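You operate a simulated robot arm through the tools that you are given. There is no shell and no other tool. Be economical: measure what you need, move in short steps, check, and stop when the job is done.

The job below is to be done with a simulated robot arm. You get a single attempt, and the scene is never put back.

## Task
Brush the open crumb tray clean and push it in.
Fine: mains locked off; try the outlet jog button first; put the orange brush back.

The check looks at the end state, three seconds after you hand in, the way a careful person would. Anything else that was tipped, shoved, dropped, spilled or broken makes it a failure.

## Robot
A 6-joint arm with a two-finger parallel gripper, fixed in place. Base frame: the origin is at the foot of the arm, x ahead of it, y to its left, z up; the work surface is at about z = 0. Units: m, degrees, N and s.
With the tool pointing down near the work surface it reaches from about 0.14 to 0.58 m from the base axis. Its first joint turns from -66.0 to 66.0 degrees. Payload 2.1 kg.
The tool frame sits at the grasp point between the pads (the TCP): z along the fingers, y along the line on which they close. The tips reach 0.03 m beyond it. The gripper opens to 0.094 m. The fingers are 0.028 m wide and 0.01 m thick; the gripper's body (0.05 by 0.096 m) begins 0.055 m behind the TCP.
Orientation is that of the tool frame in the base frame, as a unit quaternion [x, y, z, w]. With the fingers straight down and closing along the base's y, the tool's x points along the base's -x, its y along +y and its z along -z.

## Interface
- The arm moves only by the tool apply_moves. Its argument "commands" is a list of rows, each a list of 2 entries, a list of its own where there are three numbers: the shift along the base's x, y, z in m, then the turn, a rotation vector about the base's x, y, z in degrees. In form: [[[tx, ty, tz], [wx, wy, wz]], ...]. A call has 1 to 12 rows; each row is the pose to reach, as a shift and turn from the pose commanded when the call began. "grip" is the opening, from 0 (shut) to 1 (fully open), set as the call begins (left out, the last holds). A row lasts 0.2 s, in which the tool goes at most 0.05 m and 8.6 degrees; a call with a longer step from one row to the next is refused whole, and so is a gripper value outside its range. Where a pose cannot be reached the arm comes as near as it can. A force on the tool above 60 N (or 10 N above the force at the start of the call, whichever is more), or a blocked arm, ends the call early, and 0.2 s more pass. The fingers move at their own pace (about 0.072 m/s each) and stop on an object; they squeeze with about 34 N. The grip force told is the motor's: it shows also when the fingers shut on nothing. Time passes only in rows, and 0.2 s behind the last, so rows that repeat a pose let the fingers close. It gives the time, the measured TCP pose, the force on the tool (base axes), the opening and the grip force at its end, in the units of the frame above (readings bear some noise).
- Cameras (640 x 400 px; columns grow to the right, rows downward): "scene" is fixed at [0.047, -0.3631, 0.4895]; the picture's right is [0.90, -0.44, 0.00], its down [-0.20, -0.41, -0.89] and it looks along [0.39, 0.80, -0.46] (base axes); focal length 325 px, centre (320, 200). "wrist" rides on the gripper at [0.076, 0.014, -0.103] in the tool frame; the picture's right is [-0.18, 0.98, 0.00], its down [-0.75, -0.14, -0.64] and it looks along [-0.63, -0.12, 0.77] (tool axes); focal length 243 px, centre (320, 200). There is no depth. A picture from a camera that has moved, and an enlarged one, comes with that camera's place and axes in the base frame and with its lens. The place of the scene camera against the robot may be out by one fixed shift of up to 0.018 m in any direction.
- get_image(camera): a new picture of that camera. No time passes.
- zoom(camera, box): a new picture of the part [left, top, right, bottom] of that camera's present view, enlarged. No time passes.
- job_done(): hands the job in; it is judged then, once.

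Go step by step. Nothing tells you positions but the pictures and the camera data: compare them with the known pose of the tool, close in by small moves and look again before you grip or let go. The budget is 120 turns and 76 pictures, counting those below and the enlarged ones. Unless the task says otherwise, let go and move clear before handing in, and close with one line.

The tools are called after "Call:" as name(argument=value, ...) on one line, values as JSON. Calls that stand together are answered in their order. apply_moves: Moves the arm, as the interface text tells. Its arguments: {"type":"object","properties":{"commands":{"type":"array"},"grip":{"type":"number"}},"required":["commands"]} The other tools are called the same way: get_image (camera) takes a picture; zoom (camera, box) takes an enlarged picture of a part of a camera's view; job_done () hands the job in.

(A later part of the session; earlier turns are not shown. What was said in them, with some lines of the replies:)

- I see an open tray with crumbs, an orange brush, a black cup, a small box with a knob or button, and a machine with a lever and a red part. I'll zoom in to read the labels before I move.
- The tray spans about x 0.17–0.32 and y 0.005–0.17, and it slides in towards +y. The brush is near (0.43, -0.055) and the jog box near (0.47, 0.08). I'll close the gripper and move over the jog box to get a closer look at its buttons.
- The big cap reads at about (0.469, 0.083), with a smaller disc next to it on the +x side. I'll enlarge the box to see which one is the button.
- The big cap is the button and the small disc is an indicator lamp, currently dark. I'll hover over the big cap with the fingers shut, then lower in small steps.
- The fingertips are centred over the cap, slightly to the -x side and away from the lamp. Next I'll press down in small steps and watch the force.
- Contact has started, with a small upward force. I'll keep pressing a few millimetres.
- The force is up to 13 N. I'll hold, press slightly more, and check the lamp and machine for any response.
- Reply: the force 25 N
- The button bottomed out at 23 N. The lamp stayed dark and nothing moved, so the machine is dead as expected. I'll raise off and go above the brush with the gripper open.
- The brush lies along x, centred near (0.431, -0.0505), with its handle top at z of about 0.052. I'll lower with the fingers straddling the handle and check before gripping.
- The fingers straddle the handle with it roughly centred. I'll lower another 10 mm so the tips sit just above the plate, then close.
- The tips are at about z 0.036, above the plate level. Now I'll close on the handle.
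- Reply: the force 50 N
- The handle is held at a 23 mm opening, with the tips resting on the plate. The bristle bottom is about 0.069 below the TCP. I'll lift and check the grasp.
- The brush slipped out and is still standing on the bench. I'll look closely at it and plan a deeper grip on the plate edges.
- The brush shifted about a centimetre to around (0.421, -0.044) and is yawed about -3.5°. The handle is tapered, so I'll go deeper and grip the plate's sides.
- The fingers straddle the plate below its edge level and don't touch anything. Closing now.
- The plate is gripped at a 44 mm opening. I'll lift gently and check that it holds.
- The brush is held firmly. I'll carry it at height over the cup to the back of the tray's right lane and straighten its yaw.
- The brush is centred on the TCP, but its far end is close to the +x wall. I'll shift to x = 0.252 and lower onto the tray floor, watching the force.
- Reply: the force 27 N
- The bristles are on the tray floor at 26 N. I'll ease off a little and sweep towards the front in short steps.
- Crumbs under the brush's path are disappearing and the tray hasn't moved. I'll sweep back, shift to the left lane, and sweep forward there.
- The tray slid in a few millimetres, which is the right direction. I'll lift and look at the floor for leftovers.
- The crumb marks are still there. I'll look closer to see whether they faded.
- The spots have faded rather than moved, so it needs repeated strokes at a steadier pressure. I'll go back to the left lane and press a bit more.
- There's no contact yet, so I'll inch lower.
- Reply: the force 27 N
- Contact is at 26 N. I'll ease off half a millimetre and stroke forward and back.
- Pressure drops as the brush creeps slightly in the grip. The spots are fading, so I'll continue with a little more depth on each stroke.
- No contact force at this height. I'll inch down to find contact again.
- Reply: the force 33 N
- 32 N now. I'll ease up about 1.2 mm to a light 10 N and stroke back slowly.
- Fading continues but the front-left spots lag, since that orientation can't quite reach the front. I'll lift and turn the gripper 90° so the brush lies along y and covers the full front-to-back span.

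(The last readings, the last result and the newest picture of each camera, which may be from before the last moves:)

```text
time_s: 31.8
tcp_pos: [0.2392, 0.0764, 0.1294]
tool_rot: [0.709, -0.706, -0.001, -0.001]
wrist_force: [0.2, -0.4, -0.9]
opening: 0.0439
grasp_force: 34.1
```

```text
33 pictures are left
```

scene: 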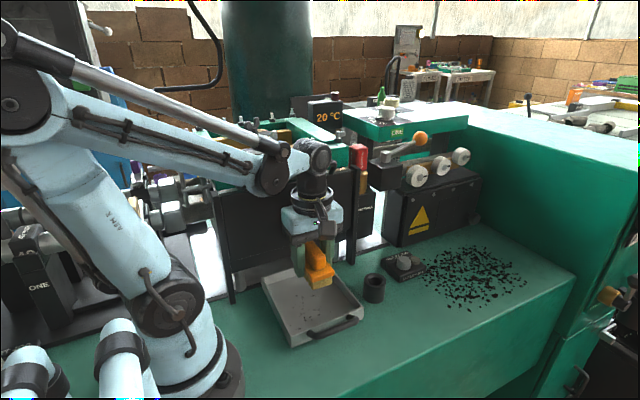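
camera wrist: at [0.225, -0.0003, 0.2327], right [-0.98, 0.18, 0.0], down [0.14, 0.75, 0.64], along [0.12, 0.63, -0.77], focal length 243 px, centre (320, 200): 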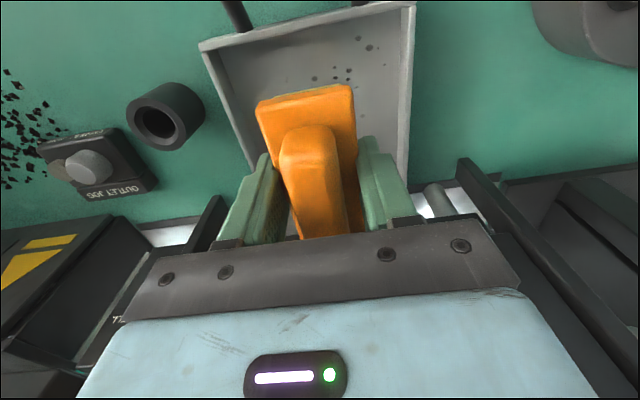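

The brush is now along y. I'll move it forward so its end sits just inside the front wall, then lower it.

Call:
apply_moves(commands=[[[0, -0.005, -0.03], [0, 0, 0]], [[0, -0.005, -0.06], [0, 0, 0]], [[0, -0.005, -0.076], [0, 0, 0]], [[0, -0.005, -0.0785], [0, 0, 0]], [[0, -0.005, -0.0795], [0, 0, 0]]])

Call:
zoom(camera="scene", box=[260, 250, 370, 340])

```text
time_s: 33.0
tcp_pos: [0.2388, 0.0717, 0.0492]
tool_rot: [-0.707, 0.707, 0.0, 0.001]
wrist_force: [0.3, 0.0, -1.6]
opening: 0.044
grasp_force: 33.9
```

```text
4.44 times, centred on (315, 295) of scene
camera zoom: at [0.047, -0.3631, 0.4895], right [0.9, -0.44, 0.0], down [-0.2, -0.41, -0.89], along [0.39, 0.8, -0.46], focal length 1445 px, centre (342, -222)
```

zoom: 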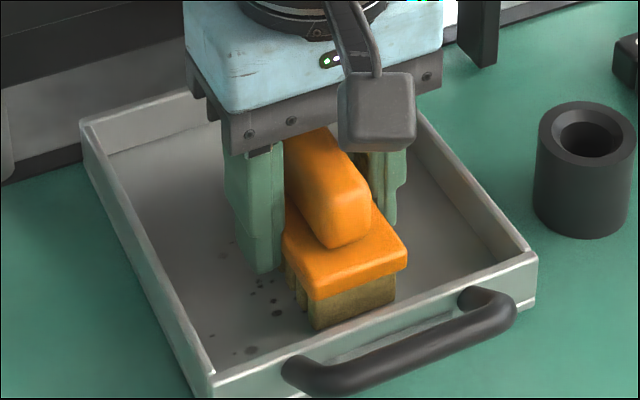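

Nearly touching. I'll inch down to contact.

Call:
apply_moves(commands=[[[0, 0, -0.001], [0, 0, 0]], [[0, 0, -0.0015], [0, 0, 0]], [[0, 0, -0.002], [0, 0, 0]]])

```text
time_s: 33.8
tcp_pos: [0.2391, 0.0705, 0.049]
tool_rot: [0.707, -0.707, 0.0, -0.001]
wrist_force: [-1.2, 0.5, -2.0]
opening: 0.044
grasp_force: 33.6
```

Call:
apply_moves(commands=[[[0, 0, -0.001], [0, 0, 0]], [[0, 0, -0.0015], [0, 0, 0]], [[0, 0, -0.002], [0, 0, 0]]])

```text
time_s: 34.3
tcp_pos: [0.2399, 0.0706, 0.0471]
tool_rot: [-0.707, 0.707, 0.001, -0.002]
wrist_force: [-4.1, -0.3, 28.0]
opening: 0.0442
grasp_force: 33.8
stopped in row 2: the force on the tool passed its limit (the readings are from after the stop); the commanded pose is now the measured one
```

Contact is found at a commanded z of about 0.047. I'll stroke towards the left wall and back.

Call:
apply_moves(commands=[[[-0.006, 0, 0], [0, 0, 0]], [[-0.012, 0, 0], [0, 0, 0]], [[-0.018, 0, 0], [0, 0, 0]], [[-0.025, 0, 0], [0, 0, 0]], [[-0.032, 0, 0], [0, 0, 0]]])

Call:
zoom(camera="scene", box=[260, 250, 370, 340])

```text
time_s: 35.2
tcp_pos: [0.2229, 0.0715, 0.049]
tool_rot: [-0.706, 0.708, 0.0, 0.0]
wrist_force: [-2.8, 0.5, 25.5]
opening: 0.0441
grasp_force: 34.2
stopped in row 4: the force on the tool passed its limit (the readings are from after the stop); the commanded pose is now the measured one
```

```text
4.44 times, centred on (315, 295) of scene
camera zoom: at [0.0469, -0.3631, 0.4895], right [0.9, -0.44, 0.0], down [-0.2, -0.41, -0.89], along [0.39, 0.8, -0.46], focal length 1445 px, centre (342, -222)
```

zoom: 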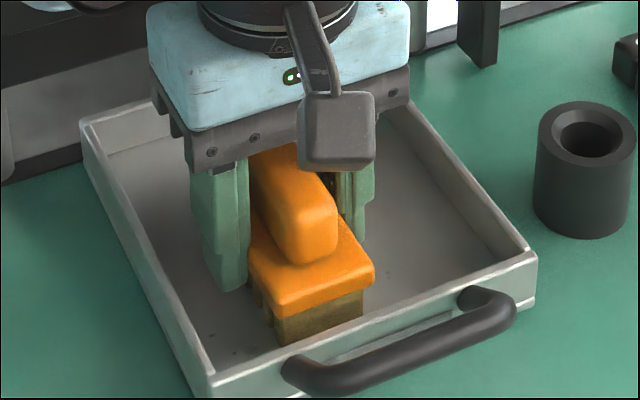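

The right-hand spots have nearly gone. I'll ease up 1 mm and continue to the left.

Call:
apply_moves(commands=[[[0, 0, 0.001], [0, 0, 0]], [[-0.004, 0, 0.001], [0, 0, 0]], [[-0.008, 0, 0.001], [0, 0, 0]], [[-0.012, 0, 0.001], [0, 0, 0]], [[-0.015, 0, 0.001], [0, 0, 0]]])

Call:
zoom(camera="scene", box=[260, 250, 370, 340])

```text
time_s: 36.4
tcp_pos: [0.2097, 0.0696, 0.0502]
tool_rot: [-0.707, 0.707, -0.001, 0.001]
wrist_force: [-0.7, 0.6, -0.5]
opening: 0.0442
grasp_force: 34.2
```

```text
4.44 times, centred on (315, 295) of scene
camera zoom: at [0.047, -0.3631, 0.4895], right [0.9, -0.44, 0.0], down [-0.2, -0.41, -0.89], along [0.39, 0.8, -0.46], focal length 1445 px, centre (342, -222)
```

zoom: 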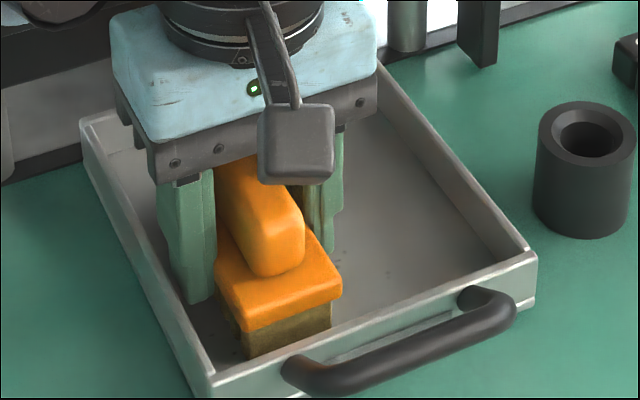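

That worked. I'll regain light contact here and stroke back to the right.

Call:
apply_moves(commands=[[[-0.001, 0, -0.001], [0, 0, 0]], [[-0.001, -0.001, -0.002], [0, 0, 0]], [[-0.001, -0.001, -0.0025], [0, 0, 0]]])

```text
time_s: 36.9
tcp_pos: [0.208, 0.0713, 0.0474]
tool_rot: [-0.707, 0.707, 0.001, -0.001]
wrist_force: [-4.3, -0.7, 26.9]
opening: 0.0438
grasp_force: 34.5
stopped in row 2: the force on the tool passed its limit (the readings are from after the stop); the commanded pose is now the measured one
```

Call:
apply_moves(commands=[[[0, -0.001, 0.0003], [0, 0, 0]], [[0.006, -0.001, 0.0003], [0, 0, 0]], [[0.012, -0.001, 0.0003], [0, 0, 0]], [[0.02, -0.001, 0.0003], [0, 0, 0]], [[0.028, -0.001, 0.0003], [0, 0, 0]], [[0.036, -0.001, 0.0003], [0, 0, 0]], [[0.044, -0.001, 0.0003], [0, 0, 0]], [[0.052, -0.001, 0.0003], [0, 0, 0]]])

Call:
zoom(camera="scene", box=[260, 250, 370, 340])

```text
time_s: 38.0
tcp_pos: [0.2308, 0.07, 0.0476]
tool_rot: [0.707, -0.707, -0.001, 0.003]
wrist_force: [-3.5, 0.6, 26.7]
opening: 0.044
grasp_force: 34.1
stopped in row 5: the force on the tool passed its limit (the readings are from after the stop); the commanded pose is now the measured one
```

```text
4.44 times, centred on (315, 295) of scene
camera zoom: at [0.047, -0.3631, 0.4895], right [0.9, -0.44, 0.0], down [-0.2, -0.41, -0.89], along [0.39, 0.8, -0.46], focal length 1445 px, centre (342, -222)
```

zoom: 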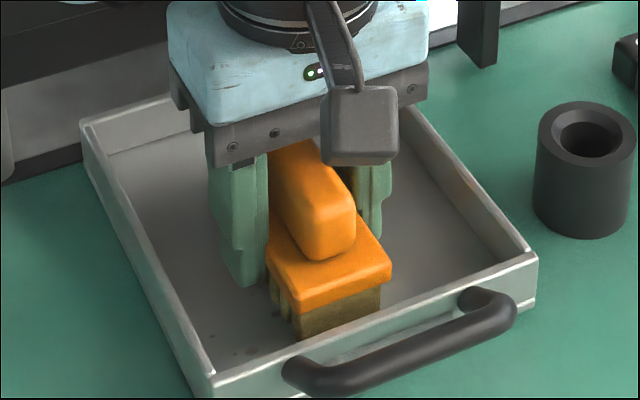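

Almost everything has cleared, except faint spots at the front-left. I'll finish the right side, then come back left.

Call:
apply_moves(commands=[[[0, 0, 0.0008], [0, 0, 0]], [[0.01, 0, 0.0008], [0, 0, 0]], [[0.02, 0, 0.0008], [0, 0, 0]], [[0.03, 0, 0.0008], [0, 0, 0]], [[0.042, 0, 0.0008], [0, 0, 0]], [[0.03, 0, 0.0003], [0, 0, 0]], [[0.015, 0, 0.0003], [0, 0, 0]], [[0, 0, 0.0003], [0, 0, 0]], [[-0.012, 0, 0.0003], [0, 0, 0]], [[-0.024, -0.001, 0.0003], [0, 0, 0]]])

```text
time_s: 40.2
tcp_pos: [0.2053, 0.07, 0.0491]
tool_rot: [0.707, -0.707, -0.001, 0.001]
wrist_force: [-1.1, 0.8, -0.4]
opening: 0.0443
grasp_force: 34.2
```

I'm at the left end. I'll press lightly into the front-left corner with small strokes.

Call:
apply_moves(commands=[[[0, -0.003, -0.0005], [0, 0, 0]], [[0, -0.003, -0.0012], [0, 0, 0]], [[0, 0.002, -0.0012], [0, 0, 0]], [[0.006, 0.002, -0.0012], [0, 0, 0]], [[0.012, -0.003, -0.0012], [0, 0, 0]], [[0.004, -0.003, -0.0015], [0, 0, 0]], [[-0.001, -0.003, -0.0015], [0, 0, 0]]])

Call:
zoom(camera="scene", box=[260, 250, 370, 340])

```text
time_s: 40.9
tcp_pos: [0.2069, 0.0665, 0.0498]
tool_rot: [-0.707, 0.707, 0.003, -0.003]
wrist_force: [-4.4, 1.1, 28.9]
opening: 0.0441
grasp_force: 34.1
stopped in row 3: the force on the tool passed its limit (the readings are from after the stop); the commanded pose is now the measured one
```

```text
4.44 times, centred on (315, 295) of scene
camera zoom: at [0.047, -0.3631, 0.4895], right [0.9, -0.44, 0.0], down [-0.2, -0.41, -0.89], along [0.39, 0.8, -0.46], focal length 1445 px, centre (342, -222)
```

zoom: 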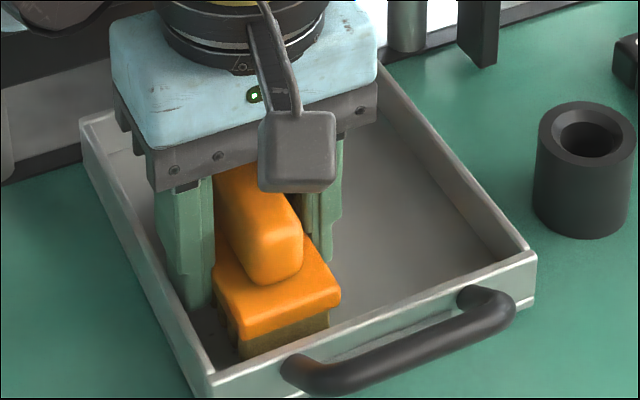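

The rest is clean. I'll make gentle strokes at the corner and then move right.

Call:
apply_moves(commands=[[[0, 0, -0.0005], [0, 0, 0]], [[0.004, 0.001, -0.0008], [0, 0, 0]], [[0.008, 0.001, -0.001], [0, 0, 0]], [[0.012, 0.001, -0.001], [0, 0, 0]], [[0.008, 0.001, -0.001], [0, 0, 0]], [[0.004, 0.001, -0.001], [0, 0, 0]], [[-0.001, 0.001, -0.001], [0, 0, 0]], [[0.004, 0.001, -0.001], [0, 0, 0]], [[0.012, 0.001, -0.001], [0, 0, 0]], [[0.02, 0.001, 0.001], [0, 0, 0]], [[0.035, 0.001, 0.03], [0, 0, 0]], [[0.06, 0.001, 0.06], [0, 0, 0]]])

Call:
zoom(camera="scene", box=[260, 250, 370, 340])

```text
time_s: 41.4
tcp_pos: [0.2067, 0.068, 0.0481]
tool_rot: [-0.707, 0.707, 0.006, -0.005]
wrist_force: [-4.8, 0.2, 30.3]
opening: 0.0443
grasp_force: 34.0
stopped in row 2: the force on the tool passed its limit (the readings are from after the stop); the commanded pose is now the measured one
```

```text
4.44 times, centred on (315, 295) of scene
camera zoom: at [0.047, -0.3631, 0.4895], right [0.9, -0.44, 0.0], down [-0.2, -0.41, -0.89], along [0.39, 0.8, -0.46], focal length 1445 px, centre (342, -222)
```

zoom: 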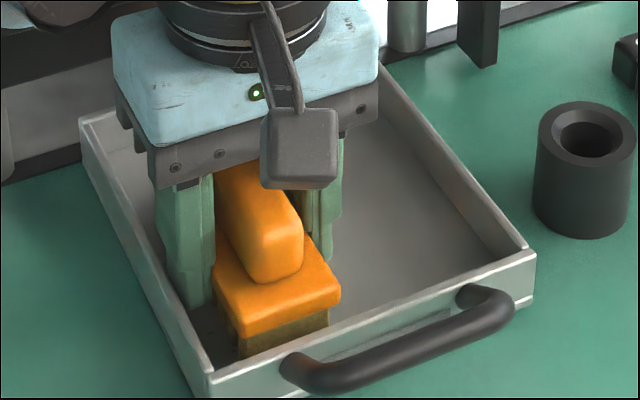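

The pressure is too high, so I'll lift slightly first, then stroke.

Call:
apply_moves(commands=[[[0, 0, 0.001], [0, 0, 0]], [[0.004, 0, 0.001], [0, 0, 0]], [[0.008, 0, 0.001], [0, 0, 0]], [[0.012, 0, 0.001], [0, 0, 0]], [[0.006, 0, 0.0008], [0, 0, 0]], [[0.0, 0, 0.0008], [0, 0, 0]], [[0.006, 0, 0.0005], [0, 0, 0]], [[0.012, 0, 0.0005], [0, 0, 0]], [[0.02, 0.0, 0.002], [0, 0, 0]], [[0.035, 0.001, 0.03], [0, 0, 0]], [[0.06, 0.001, 0.06], [0, 0, 0]]])

Call:
zoom(camera="scene", box=[260, 250, 370, 340])

Call:
get_image(camera="wrist")

```text
time_s: 43.8
tcp_pos: [0.2675, 0.0694, 0.1077]
tool_rot: [0.707, -0.707, -0.005, 0.005]
wrist_force: [-0.3, -0.2, -0.7]
opening: 0.044
grasp_force: 33.9
```

```text
4.44 times, centred on (315, 295) of scene
camera zoom: at [0.047, -0.3631, 0.4895], right [0.9, -0.44, 0.0], down [-0.2, -0.41, -0.89], along [0.39, 0.8, -0.46], focal length 1445 px, centre (342, -222)
```

zoom: 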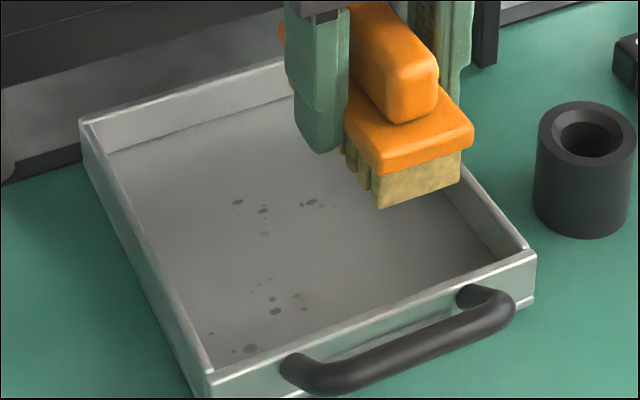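

```text
25 pictures are left
camera wrist: at [0.2545, -0.0067, 0.2108], right [-0.98, 0.18, 0.01], down [0.15, 0.75, 0.64], along [0.11, 0.63, -0.77], focal length 243 px, centre (320, 200)
```

wrist: 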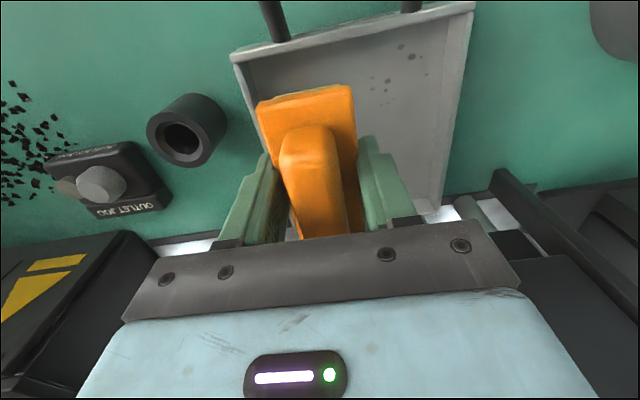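

Only faint spots remain: a back group at y of about 0.10–0.12, and a front-left group. I'll straighten the slight tilt, move back in y and do another round.

Call:
apply_moves(commands=[[[-0.01, 0.015, 0], [0, -0.8, 0]], [[-0.022, 0.024, -0.02], [0, -0.8, 0]], [[-0.022, 0.024, -0.05], [0, -0.8, 0]], [[-0.022, 0.024, -0.058], [0, -0.8, 0]], [[-0.022, 0.024, -0.0595], [0, -0.8, 0]]])

```text
time_s: 44.9
tcp_pos: [0.2445, 0.0933, 0.0477]
tool_rot: [-0.707, 0.707, 0.001, -0.003]
wrist_force: [-3.4, -1.6, 28.4]
opening: 0.0441
grasp_force: 34.6
stopped in row 5: the force on the tool passed its limit (the readings are from after the stop); the commanded pose is now the measured one
```

Call:
apply_moves(commands=[[[0, 0, 0.0008], [0, 0, 0]], [[-0.006, 0, 0.0007], [0, 0, 0]], [[-0.012, 0, 0.0006], [0, 0, 0]], [[-0.018, 0, 0.0005], [0, 0, 0]], [[-0.024, 0, 0.0005], [0, 0, 0]], [[-0.03, 0, 0.0005], [0, 0, 0]], [[-0.037, 0, 0.0005], [0, 0, 0]]])

```text
time_s: 46.5
tcp_pos: [0.2084, 0.0922, 0.0491]
tool_rot: [-0.707, 0.708, 0.0, -0.002]
wrist_force: [-0.2, -0.3, -0.6]
opening: 0.0442
grasp_force: 34.0
```

Contact was lost at the left end. I'll press again and stroke back to the right.

Call:
apply_moves(commands=[[[-0.001, 0, -0.001], [0, 0, 0]], [[0.001, 0, -0.0014], [0, 0, 0]], [[0.005, 0, -0.0012], [0, 0, 0]], [[0.01, 0, -0.0012], [0, 0, 0]], [[0.016, 0, -0.0012], [0, 0, 0]], [[0.022, 0, -0.0012], [0, 0, 0]], [[0.03, 0, -0.0012], [0, 0, 0]], [[0.038, 0, -0.0012], [0, 0, 0]], [[0.046, 0, -0.0012], [0, 0, 0]]])

Call:
zoom(camera="scene", box=[260, 250, 370, 340])

```text
time_s: 47.1
tcp_pos: [0.2068, 0.0928, 0.0491]
tool_rot: [-0.707, 0.708, 0.001, -0.003]
wrist_force: [-3.5, 0.0, 25.2]
opening: 0.0442
grasp_force: 33.6
stopped in row 2: the force on the tool passed its limit (the readings are from after the stop); the commanded pose is now the measured one
```

```text
4.44 times, centred on (315, 295) of scene
camera zoom: at [0.047, -0.3631, 0.4895], right [0.9, -0.44, 0.0], down [-0.2, -0.41, -0.89], along [0.39, 0.8, -0.46], focal length 1445 px, centre (342, -222)
```

zoom: 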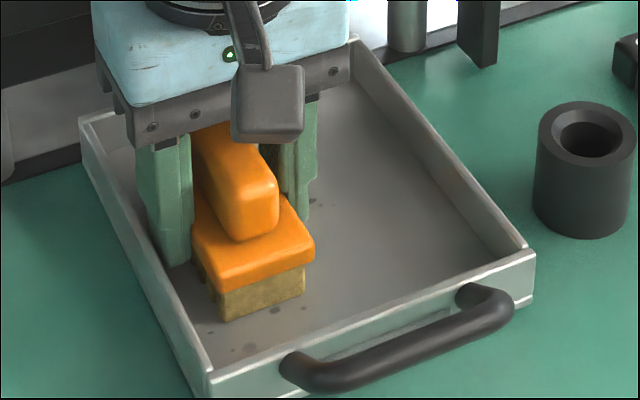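

Contact is regained, so I'll stroke to the right with a small ease-off.

Call:
apply_moves(commands=[[[0, 0, 0.0007], [0, 0, 0]], [[0.005, 0, 0.0006], [0, 0, 0]], [[0.01, 0, 0.0004], [0, 0, 0]], [[0.016, 0, 0.0002], [0, 0, 0]], [[0.022, 0, 0], [0, 0, 0]], [[0.03, 0, -0.0002], [0, 0, 0]], [[0.038, 0, -0.0003], [0, 0, 0]], [[0.046, 0, -0.0004], [0, 0, 0]], [[0.054, 0, -0.0005], [0, 0, 0]]])

```text
time_s: 49.1
tcp_pos: [0.2623, 0.0941, 0.0483]
tool_rot: [-0.707, 0.708, 0.001, -0.001]
wrist_force: [-1.7, 0.8, 3.4]
opening: 0.0441
grasp_force: 33.8
```

There's light contact all along. I'll stroke left again slightly deeper, drifting towards the front.

Call:
apply_moves(commands=[[[-0.008, 0, -0.0004], [0, 0, 0]], [[-0.016, -0.001, -0.0004], [0, 0, 0]], [[-0.024, -0.002, -0.0005], [0, 0, 0]], [[-0.032, -0.005, -0.0006], [0, 0, 0]], [[-0.04, -0.01, -0.0007], [0, 0, 0]], [[-0.046, -0.015, -0.0008], [0, 0, 0]], [[-0.051, -0.02, -0.0009], [0, 0, 0]], [[-0.055, -0.025, -0.001], [0, 0, 0]]])

Call:
zoom(camera="scene", box=[260, 250, 370, 340])

```text
time_s: 50.3
tcp_pos: [0.2251, 0.0857, 0.0482]
tool_rot: [0.708, -0.707, -0.001, 0.001]
wrist_force: [-2.1, 2.3, 26.5]
opening: 0.0438
grasp_force: 34.3
stopped in row 6: the force on the tool passed its limit (the readings are from after the stop); the commanded pose is now the measured one
```

```text
4.44 times, centred on (315, 295) of scene
camera zoom: at [0.0469, -0.3631, 0.4895], right [0.9, -0.44, 0.0], down [-0.2, -0.41, -0.89], along [0.39, 0.8, -0.46], focal length 1445 px, centre (342, -222)
```

zoom: 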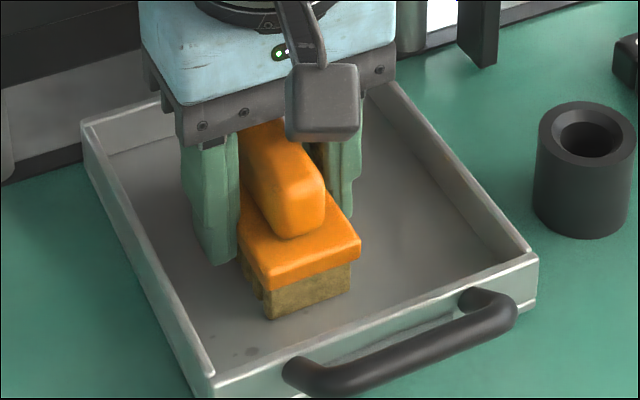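

Only very faint front-left marks remain. I'll move there with light pressure and rub.

Call:
apply_moves(commands=[[[0, 0, 0.0008], [0, 0, 0]], [[-0.006, -0.006, 0.0008], [0, 0, 0]], [[-0.012, -0.012, 0.0009], [0, 0, 0]], [[-0.018, -0.018, 0.0009], [0, 0, 0]], [[-0.0185, -0.019, 0.0004], [0, 0, 0]], [[-0.012, -0.019, 0.0004], [0, 0, 0]], [[-0.005, -0.019, 0.0004], [0, 0, 0]], [[-0.012, -0.019, 0.0003], [0, 0, 0]], [[-0.0195, -0.019, 0.0003], [0, 0, 0]]])

```text
time_s: 52.3
tcp_pos: [0.206, 0.0671, 0.0497]
tool_rot: [0.708, -0.706, -0.001, 0.001]
wrist_force: [-0.3, 0.5, -1.5]
opening: 0.0442
grasp_force: 34.0
```

Call:
apply_moves(commands=[[[-0.001, 0, -0.0006], [0, 0, 0]], [[0.003, 0, -0.0009], [0, 0, 0]], [[0.008, 0, -0.001], [0, 0, 0]], [[0.013, 0, -0.001], [0, 0, 0]], [[0.018, 0, -0.001], [0, 0, 0]], [[0.01, 0, -0.0011], [0, 0, 0]], [[0.003, 0, -0.0011], [0, 0, 0]], [[-0.001, 0, -0.0011], [0, 0, 0]]])

```text
time_s: 53.1
tcp_pos: [0.2139, 0.0676, 0.0488]
tool_rot: [-0.707, 0.707, 0.002, -0.003]
wrist_force: [-4.3, -1.2, 25.8]
opening: 0.0438
grasp_force: 33.9
stopped in row 4: the force on the tool passed its limit (the readings are from after the stop); the commanded pose is now the measured one
```

Call:
apply_moves(commands=[[[0, 0, 0.0006], [0, 0, 0]], [[-0.004, -0.001, 0.0006], [0, 0, 0]], [[-0.008, -0.001, 0.0006], [0, 0, 0]], [[-0.01, -0.001, 0.0004], [0, 0, 0]], [[-0.004, -0.001, 0.0004], [0, 0, 0]], [[0.004, 0, 0.0004], [0, 0, 0]], [[0.012, 0, 0.002], [0, 0, 0]], [[0.03, 0, 0.03], [0, 0, 0]], [[0.05, 0, 0.06], [0, 0, 0]]])

Call:
zoom(camera="scene", box=[260, 250, 370, 340])

```text
time_s: 55.1
tcp_pos: [0.2617, 0.0654, 0.1084]
tool_rot: [0.709, -0.706, -0.003, 0.003]
wrist_force: [-0.1, 0.2, -1.0]
opening: 0.044
grasp_force: 34.3
```

```text
4.44 times, centred on (315, 295) of scene
camera zoom: at [0.047, -0.3631, 0.4895], right [0.9, -0.44, 0.0], down [-0.2, -0.41, -0.89], along [0.39, 0.8, -0.46], focal length 1445 px, centre (342, -222)
```

zoom: 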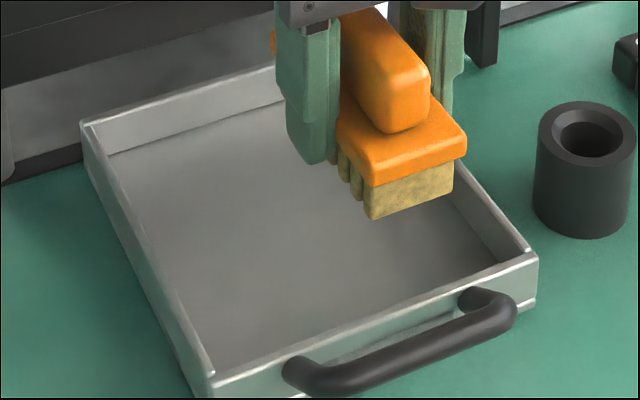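

The tray floor is clean. I'll carry the brush back up and over to its original place, first straightening the tilt and moving at height.

Call:
apply_moves(commands=[[[0, 0, 0.04], [0, -0.5, 0]], [[0.02, -0.02, 0.06], [0, -0.5, 0]], [[0.055, -0.05, 0.06], [0, -0.5, 0]], [[0.09, -0.08, 0.06], [0, -0.5, 0]], [[0.13, -0.1, 0.06], [0, -0.5, 0]], [[0.166, -0.117, 0.06], [0, -0.5, 0]]])

Call:
apply_moves(commands=[[[0, 0, 0], [0, 0, -8.4]], [[0, 0, 0], [0, 0, -16.8]], [[0, 0, 0], [0, 0, -25.2]], [[0, 0, 0], [0, 0, -33.6]], [[0, 0, 0], [0, 0, -42]], [[0, 0, 0], [0, 0, -50.4]], [[0, 0, 0], [0, 0, -58.8]], [[0, 0, 0], [0, 0, -67.2]], [[0, 0, 0], [0, 0, -75.6]], [[0, 0, 0], [0, 0, -84]], [[0, 0, 0], [0, 0, -92]]])

Call:
get_image(camera="scene")

Call:
get_image(camera="wrist")

```text
time_s: 56.5
tcp_pos: [0.4284, -0.0502, 0.1664]
tool_rot: [0.708, -0.706, 0.0, 0.0]
wrist_force: [-0.4, -0.4, -1.2]
opening: 0.044
grasp_force: 33.5
```

```text
time_s: 59.0
tcp_pos: [0.4286, -0.0485, 0.1688]
tool_rot: [0.017, 1.0, -0.001, -0.001]
wrist_force: [-0.5, 0.4, -0.6]
opening: 0.044
grasp_force: 34.0
```

```text
21 pictures are left
```

scene: 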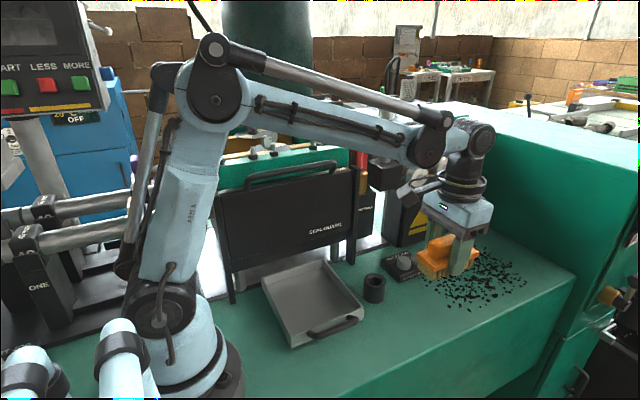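

```text
20 pictures are left
camera wrist: at [0.3525, -0.0332, 0.2712], right [0.22, 0.98, 0.0], down [0.75, -0.17, 0.64], along [0.63, -0.14, -0.77], focal length 243 px, centre (320, 200)
```

wrist: 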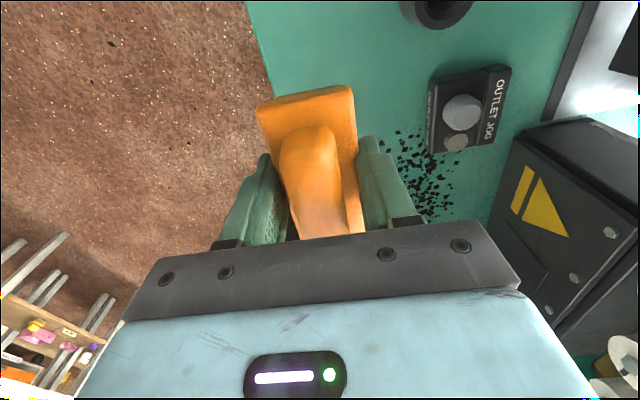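

The tray looks clean and the brush is above its original spot. I'll lower slowly to the bench, stopping on contact.

Call:
apply_moves(commands=[[[0.001, -0.001, -0.04], [0, 0, 0]], [[0.001, -0.001, -0.08], [0, 0, 0]], [[0.001, -0.001, -0.11], [0, 0, 0]], [[0.001, -0.001, -0.118], [0, 0, 0]]])

Call:
zoom(camera="scene", box=[370, 240, 490, 340])

```text
time_s: 60.0
tcp_pos: [0.4296, -0.0528, 0.0488]
tool_rot: [0.016, 1.0, 0.0, 0.0]
wrist_force: [0.2, 0.2, -0.6]
opening: 0.0441
grasp_force: 34.3
```

```text
4.00 times, centred on (430, 290) of scene
camera zoom: at [0.047, -0.3631, 0.4895], right [0.9, -0.44, 0.0], down [-0.2, -0.41, -0.89], along [0.39, 0.8, -0.46], focal length 1300 px, centre (-120, -160)
```

zoom: 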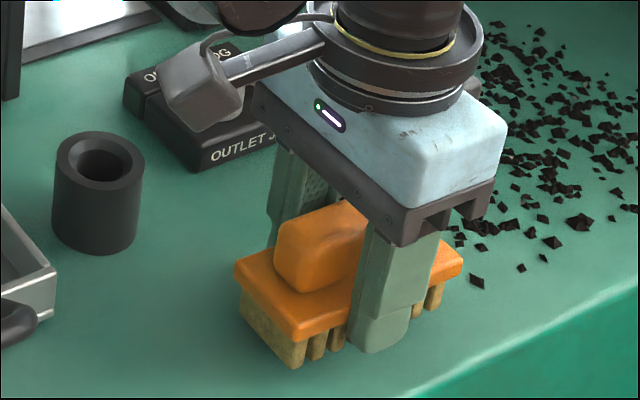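

About 7 mm above the bench, and roughly 5 mm to the +x side of the original spot. I'll correct that and lower to contact.

Call:
apply_moves(commands=[[[-0.005, 0, -0.002], [0, 0, 0]], [[-0.005, 0, -0.004], [0, 0, 0]], [[-0.005, 0, -0.006], [0, 0, 0]], [[-0.005, 0, -0.0075], [0, 0, 0]]])

```text
time_s: 61.0
tcp_pos: [0.4256, -0.0509, 0.0433]
tool_rot: [0.018, 1.0, -0.001, 0.0]
wrist_force: [-0.9, -0.3, -1.4]
opening: 0.0441
grasp_force: 34.0
```

Call:
apply_moves(commands=[[[0, 0, -0.001], [0, 0, 0]], [[0, 0, -0.002], [0, 0, 0]]])

Call:
zoom(camera="scene", box=[370, 240, 490, 340])

```text
time_s: 61.5
tcp_pos: [0.4254, -0.0516, 0.0409]
tool_rot: [0.017, 1.0, -0.001, 0.0]
wrist_force: [-0.3, -1.1, -0.6]
opening: 0.0443
grasp_force: 33.3
```

```text
4.00 times, centred on (430, 290) of scene
camera zoom: at [0.047, -0.3631, 0.4895], right [0.9, -0.44, 0.0], down [-0.2, -0.41, -0.89], along [0.39, 0.8, -0.46], focal length 1300 px, centre (-120, -160)
```

zoom: 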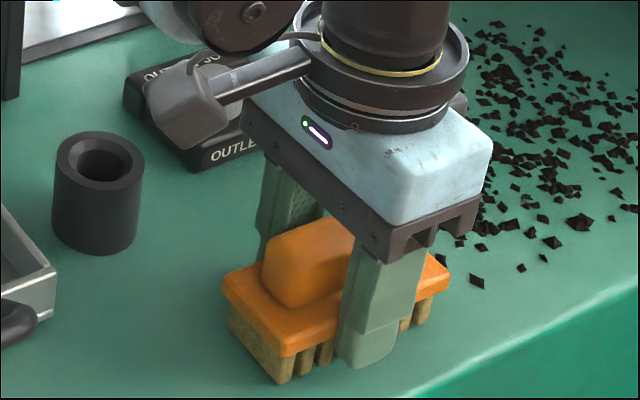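

The brush's corner now matches its original pixel position. A touch lower for contact.

Call:
apply_moves(commands=[[[0, 0, -0.0007], [0, 0, 0]], [[0, 0, -0.0014], [0, 0, 0]]])

```text
time_s: 62.1
tcp_pos: [0.4258, -0.0522, 0.0389]
tool_rot: [0.017, 1.0, 0.0, 0.0]
wrist_force: [-1.2, 1.0, 7.9]
opening: 0.0443
grasp_force: 33.5
```

The brush is resting on the bench with 8 N of support. I'll release and rise straight up.

Call:
apply_moves(commands=[[[0, 0, 0.0005], [0, 0, 0]], [[0, 0, 0.0005], [0, 0, 0]], [[0, 0, 0.0005], [0, 0, 0]], [[0, 0, 0.0005], [0, 0, 0]], [[0, 0, 0.02], [0, 0, 0]], [[0, 0, 0.06], [0, 0, 0]], [[0, 0, 0.1], [0, 0, 0]], [[0, 0, 0.14], [0, 0, 0]]], grip=1)

Call:
get_image(camera="scene")

```text
time_s: 64.0
tcp_pos: [0.4251, -0.0532, 0.1815]
tool_rot: [0.016, 1.0, -0.001, 0.0]
wrist_force: [0.7, -0.2, 0.4]
opening: 0.0939
grasp_force: 0.0
```

```text
17 pictures are left
```

scene: 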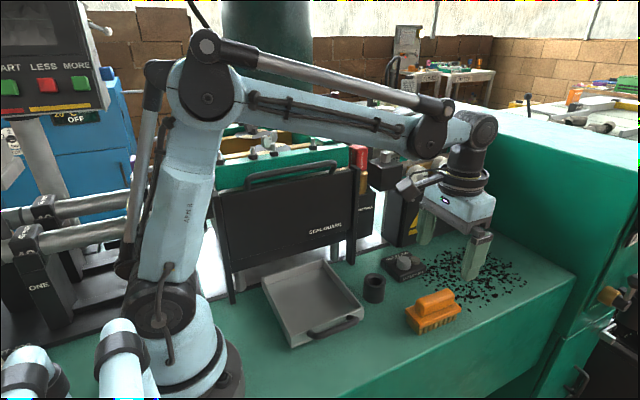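

The brush is back and the tray looks clean. Next I'll shut the gripper and move in front of the tray handle at height, turning so the gripper's thin side faces the guard.

Call:
apply_moves(commands=[[[-0.016, -0.001, 0], [0, 0, 7.7]], [[-0.032, -0.002, 0], [0, 0, 15.4]], [[-0.048, -0.003, 0], [0, 0, 23]], [[-0.064, -0.004, 0], [0, 0, 30.7]], [[-0.08, -0.005, 0], [0, 0, 38.4]], [[-0.096, -0.006, 0], [0, 0, 46]], [[-0.112, -0.007, 0], [0, 0, 53.7]], [[-0.128, -0.008, 0], [0, 0, 61.4]], [[-0.144, -0.009, 0], [0, 0, 69]], [[-0.16, -0.01, 0], [0, 0, 76.7]], [[-0.171, -0.012, 0], [0, 0, 84.4]], [[-0.182, -0.013, 0], [0, 0, 92]]], grip=0)

Call:
apply_moves(commands=[[[0, 0, -0.02], [8, 0, 0]], [[0, 0, -0.04], [16, 0, 0]], [[0, 0, -0.07], [24, 0, 0]], [[0, 0, -0.09], [24, 0, 0]]])

Call:
get_image(camera="scene")

Call:
get_image(camera="wrist")

```text
time_s: 66.5
tcp_pos: [0.243, -0.0632, 0.1793]
tool_rot: [0.709, -0.705, 0.0, -0.001]
wrist_force: [0.3, 1.4, -0.3]
opening: 0.0
grasp_force: 33.0
```

```text
time_s: 67.5
tcp_pos: [0.2418, -0.0634, 0.0891]
tool_rot: [0.693, -0.69, -0.148, -0.148]
wrist_force: [-0.1, -0.7, 0.1]
opening: 0.0
grasp_force: 32.6
```

```text
16 pictures are left
```

scene: 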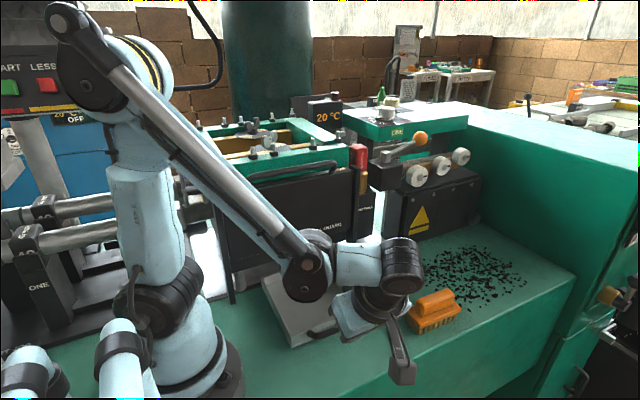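

```text
15 pictures are left
camera wrist: at [0.2289, -0.1751, 0.1521], right [-0.98, 0.17, 0.07], down [0.14, 0.43, 0.89], along [0.12, 0.89, -0.44], focal length 243 px, centre (320, 200)
```

wrist: 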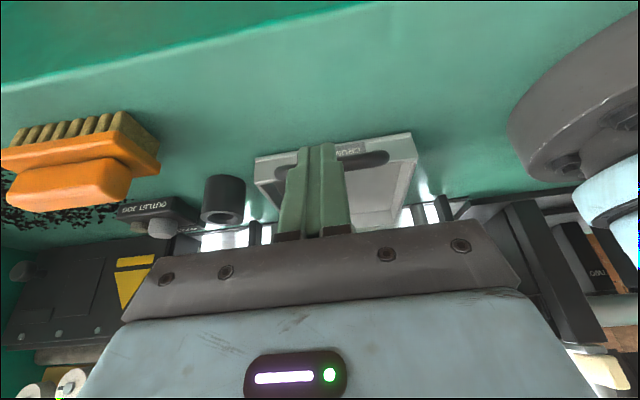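

The fingertips are in front of the handle centre. I'll lower to handle height and check.

Call:
apply_moves(commands=[[[0, -0.005, -0.025], [0, 0, 0]], [[0, -0.005, -0.047], [0, 0, 0]]])

Call:
get_image(camera="wrist")

Call:
zoom(camera="scene", box=[250, 240, 410, 360])

```text
time_s: 68.2
tcp_pos: [0.2434, -0.0673, 0.0425]
tool_rot: [0.693, -0.69, -0.146, -0.147]
wrist_force: [-0.4, 0.3, -0.2]
opening: 0.0
grasp_force: 32.8
```

```text
14 pictures are left
camera wrist: at [0.2293, -0.1794, 0.1049], right [-0.98, 0.17, 0.07], down [0.14, 0.43, 0.89], along [0.12, 0.89, -0.44], focal length 243 px, centre (320, 200)
```

wrist: 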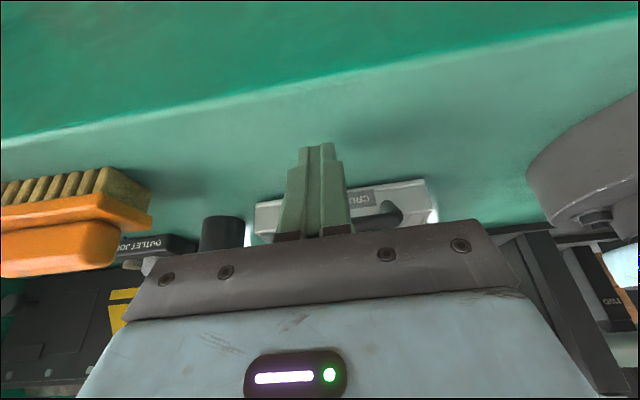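

```text
3.33 times, centred on (330, 300) of scene
camera zoom: at [0.047, -0.3631, 0.4895], right [0.9, -0.44, 0.0], down [-0.2, -0.41, -0.89], along [0.39, 0.8, -0.46], focal length 1084 px, centre (287, -133)
```

zoom: 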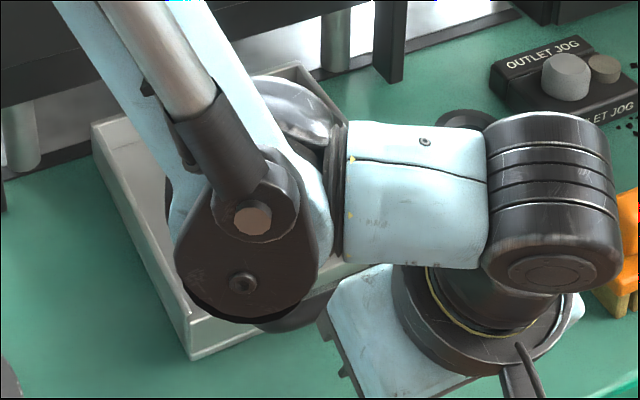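

The tip is ahead of the handle, clear of the front. I'll push slowly towards +y and check partway.

Call:
apply_moves(commands=[[[0, 0.015, 0], [0, 0, 0]], [[0, 0.028, 0], [0, 0, 0]], [[0, 0.038, 0], [0, 0, 0]], [[0, 0.048, 0], [0, 0, 0]], [[0, 0.058, 0], [0, 0, 0]], [[0, 0.068, 0], [0, 0, 0]], [[0, 0.078, 0], [0, 0, 0]]])

Call:
get_image(camera="scene")

Call:
get_image(camera="wrist")

```text
time_s: 69.8
tcp_pos: [0.2435, 0.0099, 0.0427]
tool_rot: [0.692, -0.691, -0.147, -0.148]
wrist_force: [0.3, -1.6, 0.0]
opening: 0.0002
grasp_force: 32.8
```

```text
12 pictures are left
```

scene: 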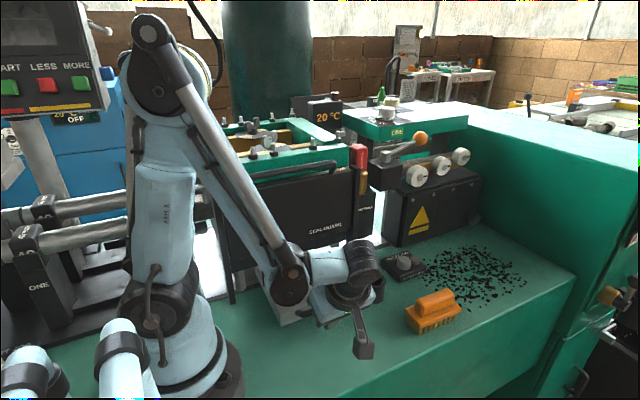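

```text
11 pictures are left
camera wrist: at [0.2286, -0.1015, 0.1054], right [-0.98, 0.17, 0.07], down [0.14, 0.43, 0.89], along [0.12, 0.89, -0.44], focal length 243 px, centre (320, 200)
```

wrist: 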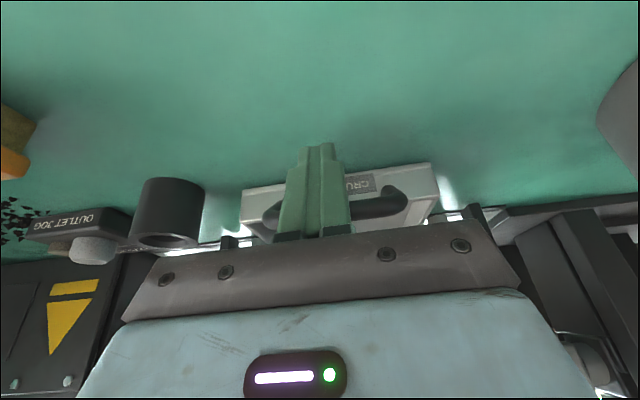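

The tray slides easily at 1.6 N. Continuing the push.

Call:
apply_moves(commands=[[[0, 0.01, 0], [0, 0, 0]], [[0, 0.02, 0], [0, 0, 0]], [[0, 0.03, 0], [0, 0, 0]], [[0, 0.04, 0], [0, 0, 0]], [[0, 0.05, 0], [0, 0, 0]], [[0, 0.06, 0], [0, 0, 0]]])

Call:
get_image(camera="scene")

Call:
get_image(camera="wrist")

```text
time_s: 71.2
tcp_pos: [0.2434, 0.0695, 0.0433]
tool_rot: [0.693, -0.691, -0.146, -0.148]
wrist_force: [1.6, -0.7, 0.2]
opening: 0.0
grasp_force: 33.3
```

```text
10 pictures are left
```

scene: 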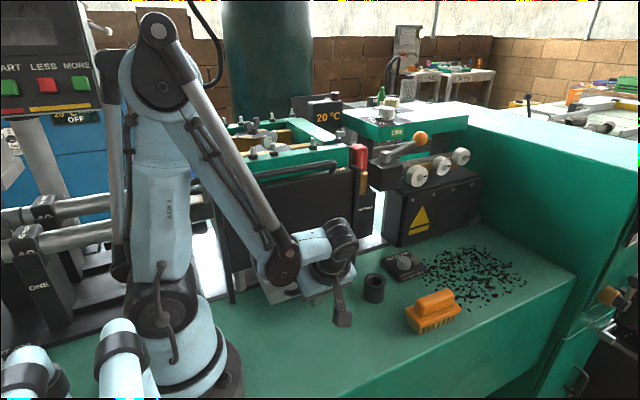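

```text
9 pictures are left
camera wrist: at [0.229, -0.0423, 0.1066], right [-0.98, 0.17, 0.07], down [0.14, 0.43, 0.89], along [0.12, 0.89, -0.44], focal length 243 px, centre (320, 200)
```

wrist: 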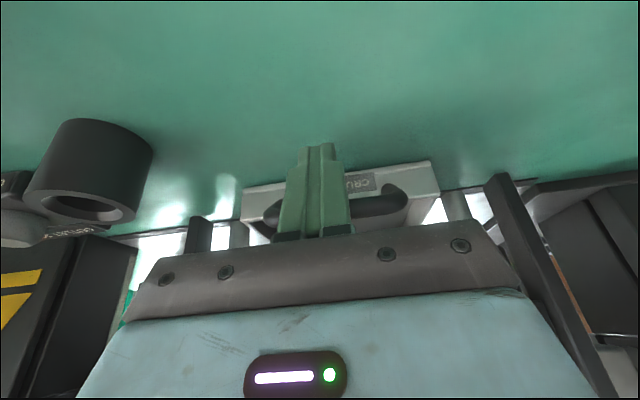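

Sliding well, with the front at roughly y 0.12. I'll continue in smaller steps and watch for a stop.

Call:
apply_moves(commands=[[[0, 0.008, 0], [0, 0, 0]], [[0, 0.016, 0], [0, 0, 0]], [[0, 0.023, 0], [0, 0, 0]], [[0, 0.03, 0], [0, 0, 0]]])

Call:
get_image(camera="wrist")

Call:
zoom(camera="scene", box=[220, 190, 380, 310])

```text
time_s: 72.2
tcp_pos: [0.2428, 0.0988, 0.0435]
tool_rot: [0.692, -0.692, -0.145, -0.147]
wrist_force: [-0.7, -1.3, 0.4]
opening: 0.0
grasp_force: 32.9
```

```text
8 pictures are left
camera wrist: at [0.228, -0.0118, 0.1061], right [-0.98, 0.17, 0.07], down [0.14, 0.43, 0.89], along [0.12, 0.89, -0.44], focal length 243 px, centre (320, 200)
```

wrist: 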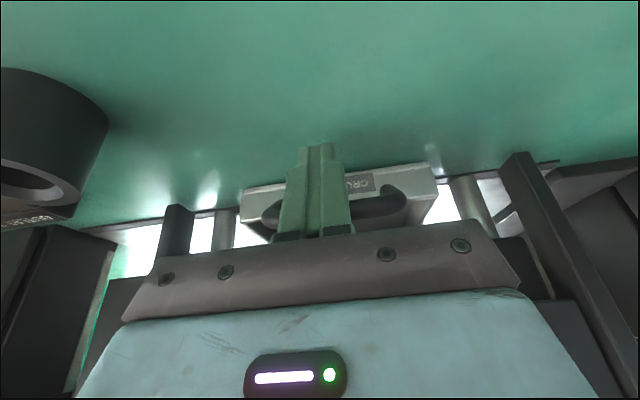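

```text
3.33 times, centred on (300, 250) of scene
camera zoom: at [0.047, -0.3631, 0.4895], right [0.9, -0.44, 0.0], down [-0.2, -0.41, -0.89], along [0.39, 0.8, -0.46], focal length 1084 px, centre (387, 33)
```

zoom: 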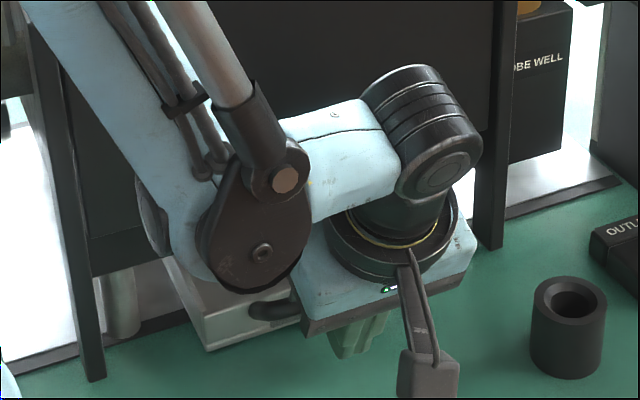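

About y 0.15 at the tray front, with everything clear. Another short push.

Call:
apply_moves(commands=[[[0, 0.004, 0], [0, 0, 0]], [[0, 0.008, 0], [0, 0, 0]], [[0, 0.012, 0], [0, 0, 0]]])

```text
time_s: 73.0
tcp_pos: [0.2419, 0.1079, 0.0418]
tool_rot: [-0.692, 0.692, 0.143, 0.144]
wrist_force: [-1.2, -39.8, 2.0]
opening: 0.0
grasp_force: 32.4
```

A firm stop at 40 N, which is probably the end of travel. I'll back off and look.

Call:
apply_moves(commands=[[[0, -0.01, 0], [0, 0, 0]], [[0, -0.035, 0], [0, 0, 0]], [[0, -0.075, 0], [0, 0, 0]], [[0, -0.12, 0.02], [0, 0, 0]], [[0.03, -0.16, 0.05], [0, 0, 0]], [[0.07, -0.17, 0.09], [0, 0, 0]], [[0.11, -0.17, 0.13], [0, 0, 0]]])

Call:
get_image(camera="scene")

```text
refused: row 5 steps farther than a row can; nothing moved
```

```text
6 pictures are left
```

scene: 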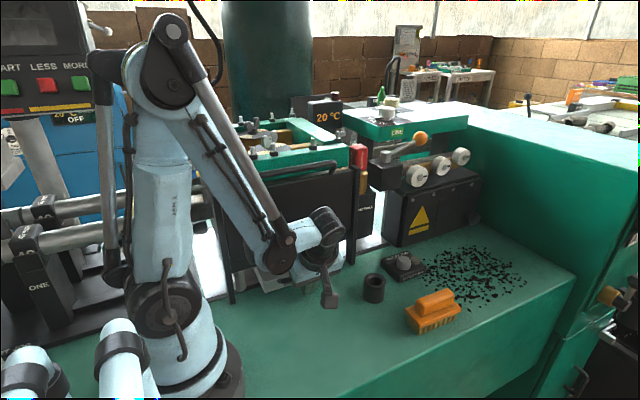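

That retreat was refused because one step was too long. I'll retreat in shorter steps, then look at the tray unobstructed.

Call:
apply_moves(commands=[[[0, -0.01, 0], [0, 0, 0]], [[0, -0.035, 0], [0, 0, 0]], [[0, -0.07, 0], [0, 0, 0]], [[0, -0.1, 0.02], [0, 0, 0]], [[0.01, -0.13, 0.05], [0, 0, 0]], [[0.02, -0.145, 0.09], [0, 0, 0]], [[0.04, -0.15, 0.13], [0, 0, 0]], [[0.07, -0.15, 0.16], [0, 0, 0]], [[0.11, -0.15, 0.18], [0, 0, 0]], [[0.15, -0.15, 0.2], [0, 0, 0]]])

Call:
get_image(camera="scene")

```text
time_s: 75.2
tcp_pos: [0.3944, -0.0387, 0.2443]
tool_rot: [0.692, -0.691, -0.146, -0.147]
wrist_force: [-0.7, -0.1, 0.7]
opening: 0.0
grasp_force: 32.8
```

```text
5 pictures are left
```

scene: 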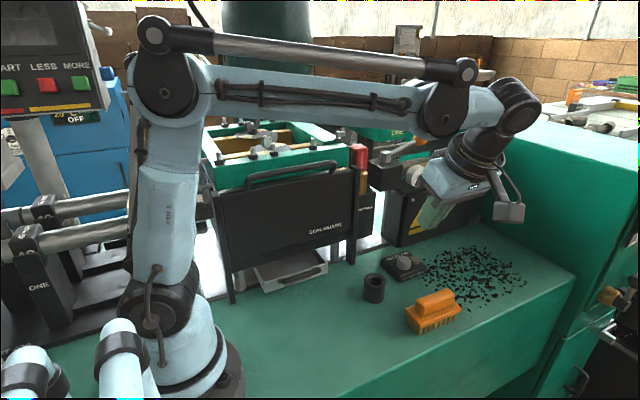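

Call:
zoom(camera="scene", box=[230, 230, 350, 310])

```text
5.00 times, centred on (290, 270) of scene
camera zoom: at [0.047, -0.3631, 0.4895], right [0.9, -0.44, 0.0], down [-0.2, -0.41, -0.89], along [0.39, 0.8, -0.46], focal length 1626 px, centre (470, -150)
```

zoom: 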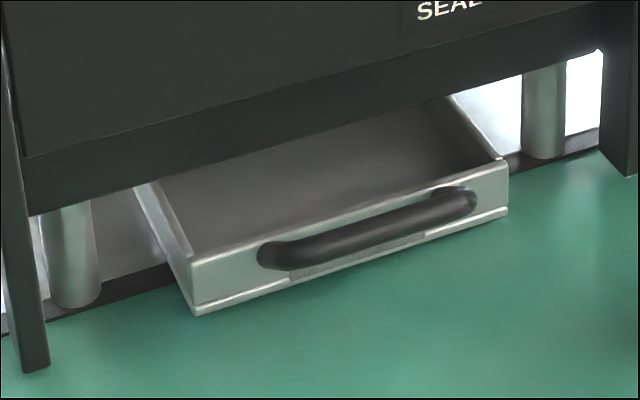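

The tray is against its stop with the front under the guard line, and its floor is clean. The brush is back, the jog button was tried with no response, and the arm is clear, so I'm handing in.

Call:
job_done()

```text
The job is handed in.
```

I tried the outlet jog button first and nothing responded. I then brushed the crumb tray clean, put the orange brush back to within a few millimetres of where it stood, and pushed the tray in to its stop; I've handed the job in.
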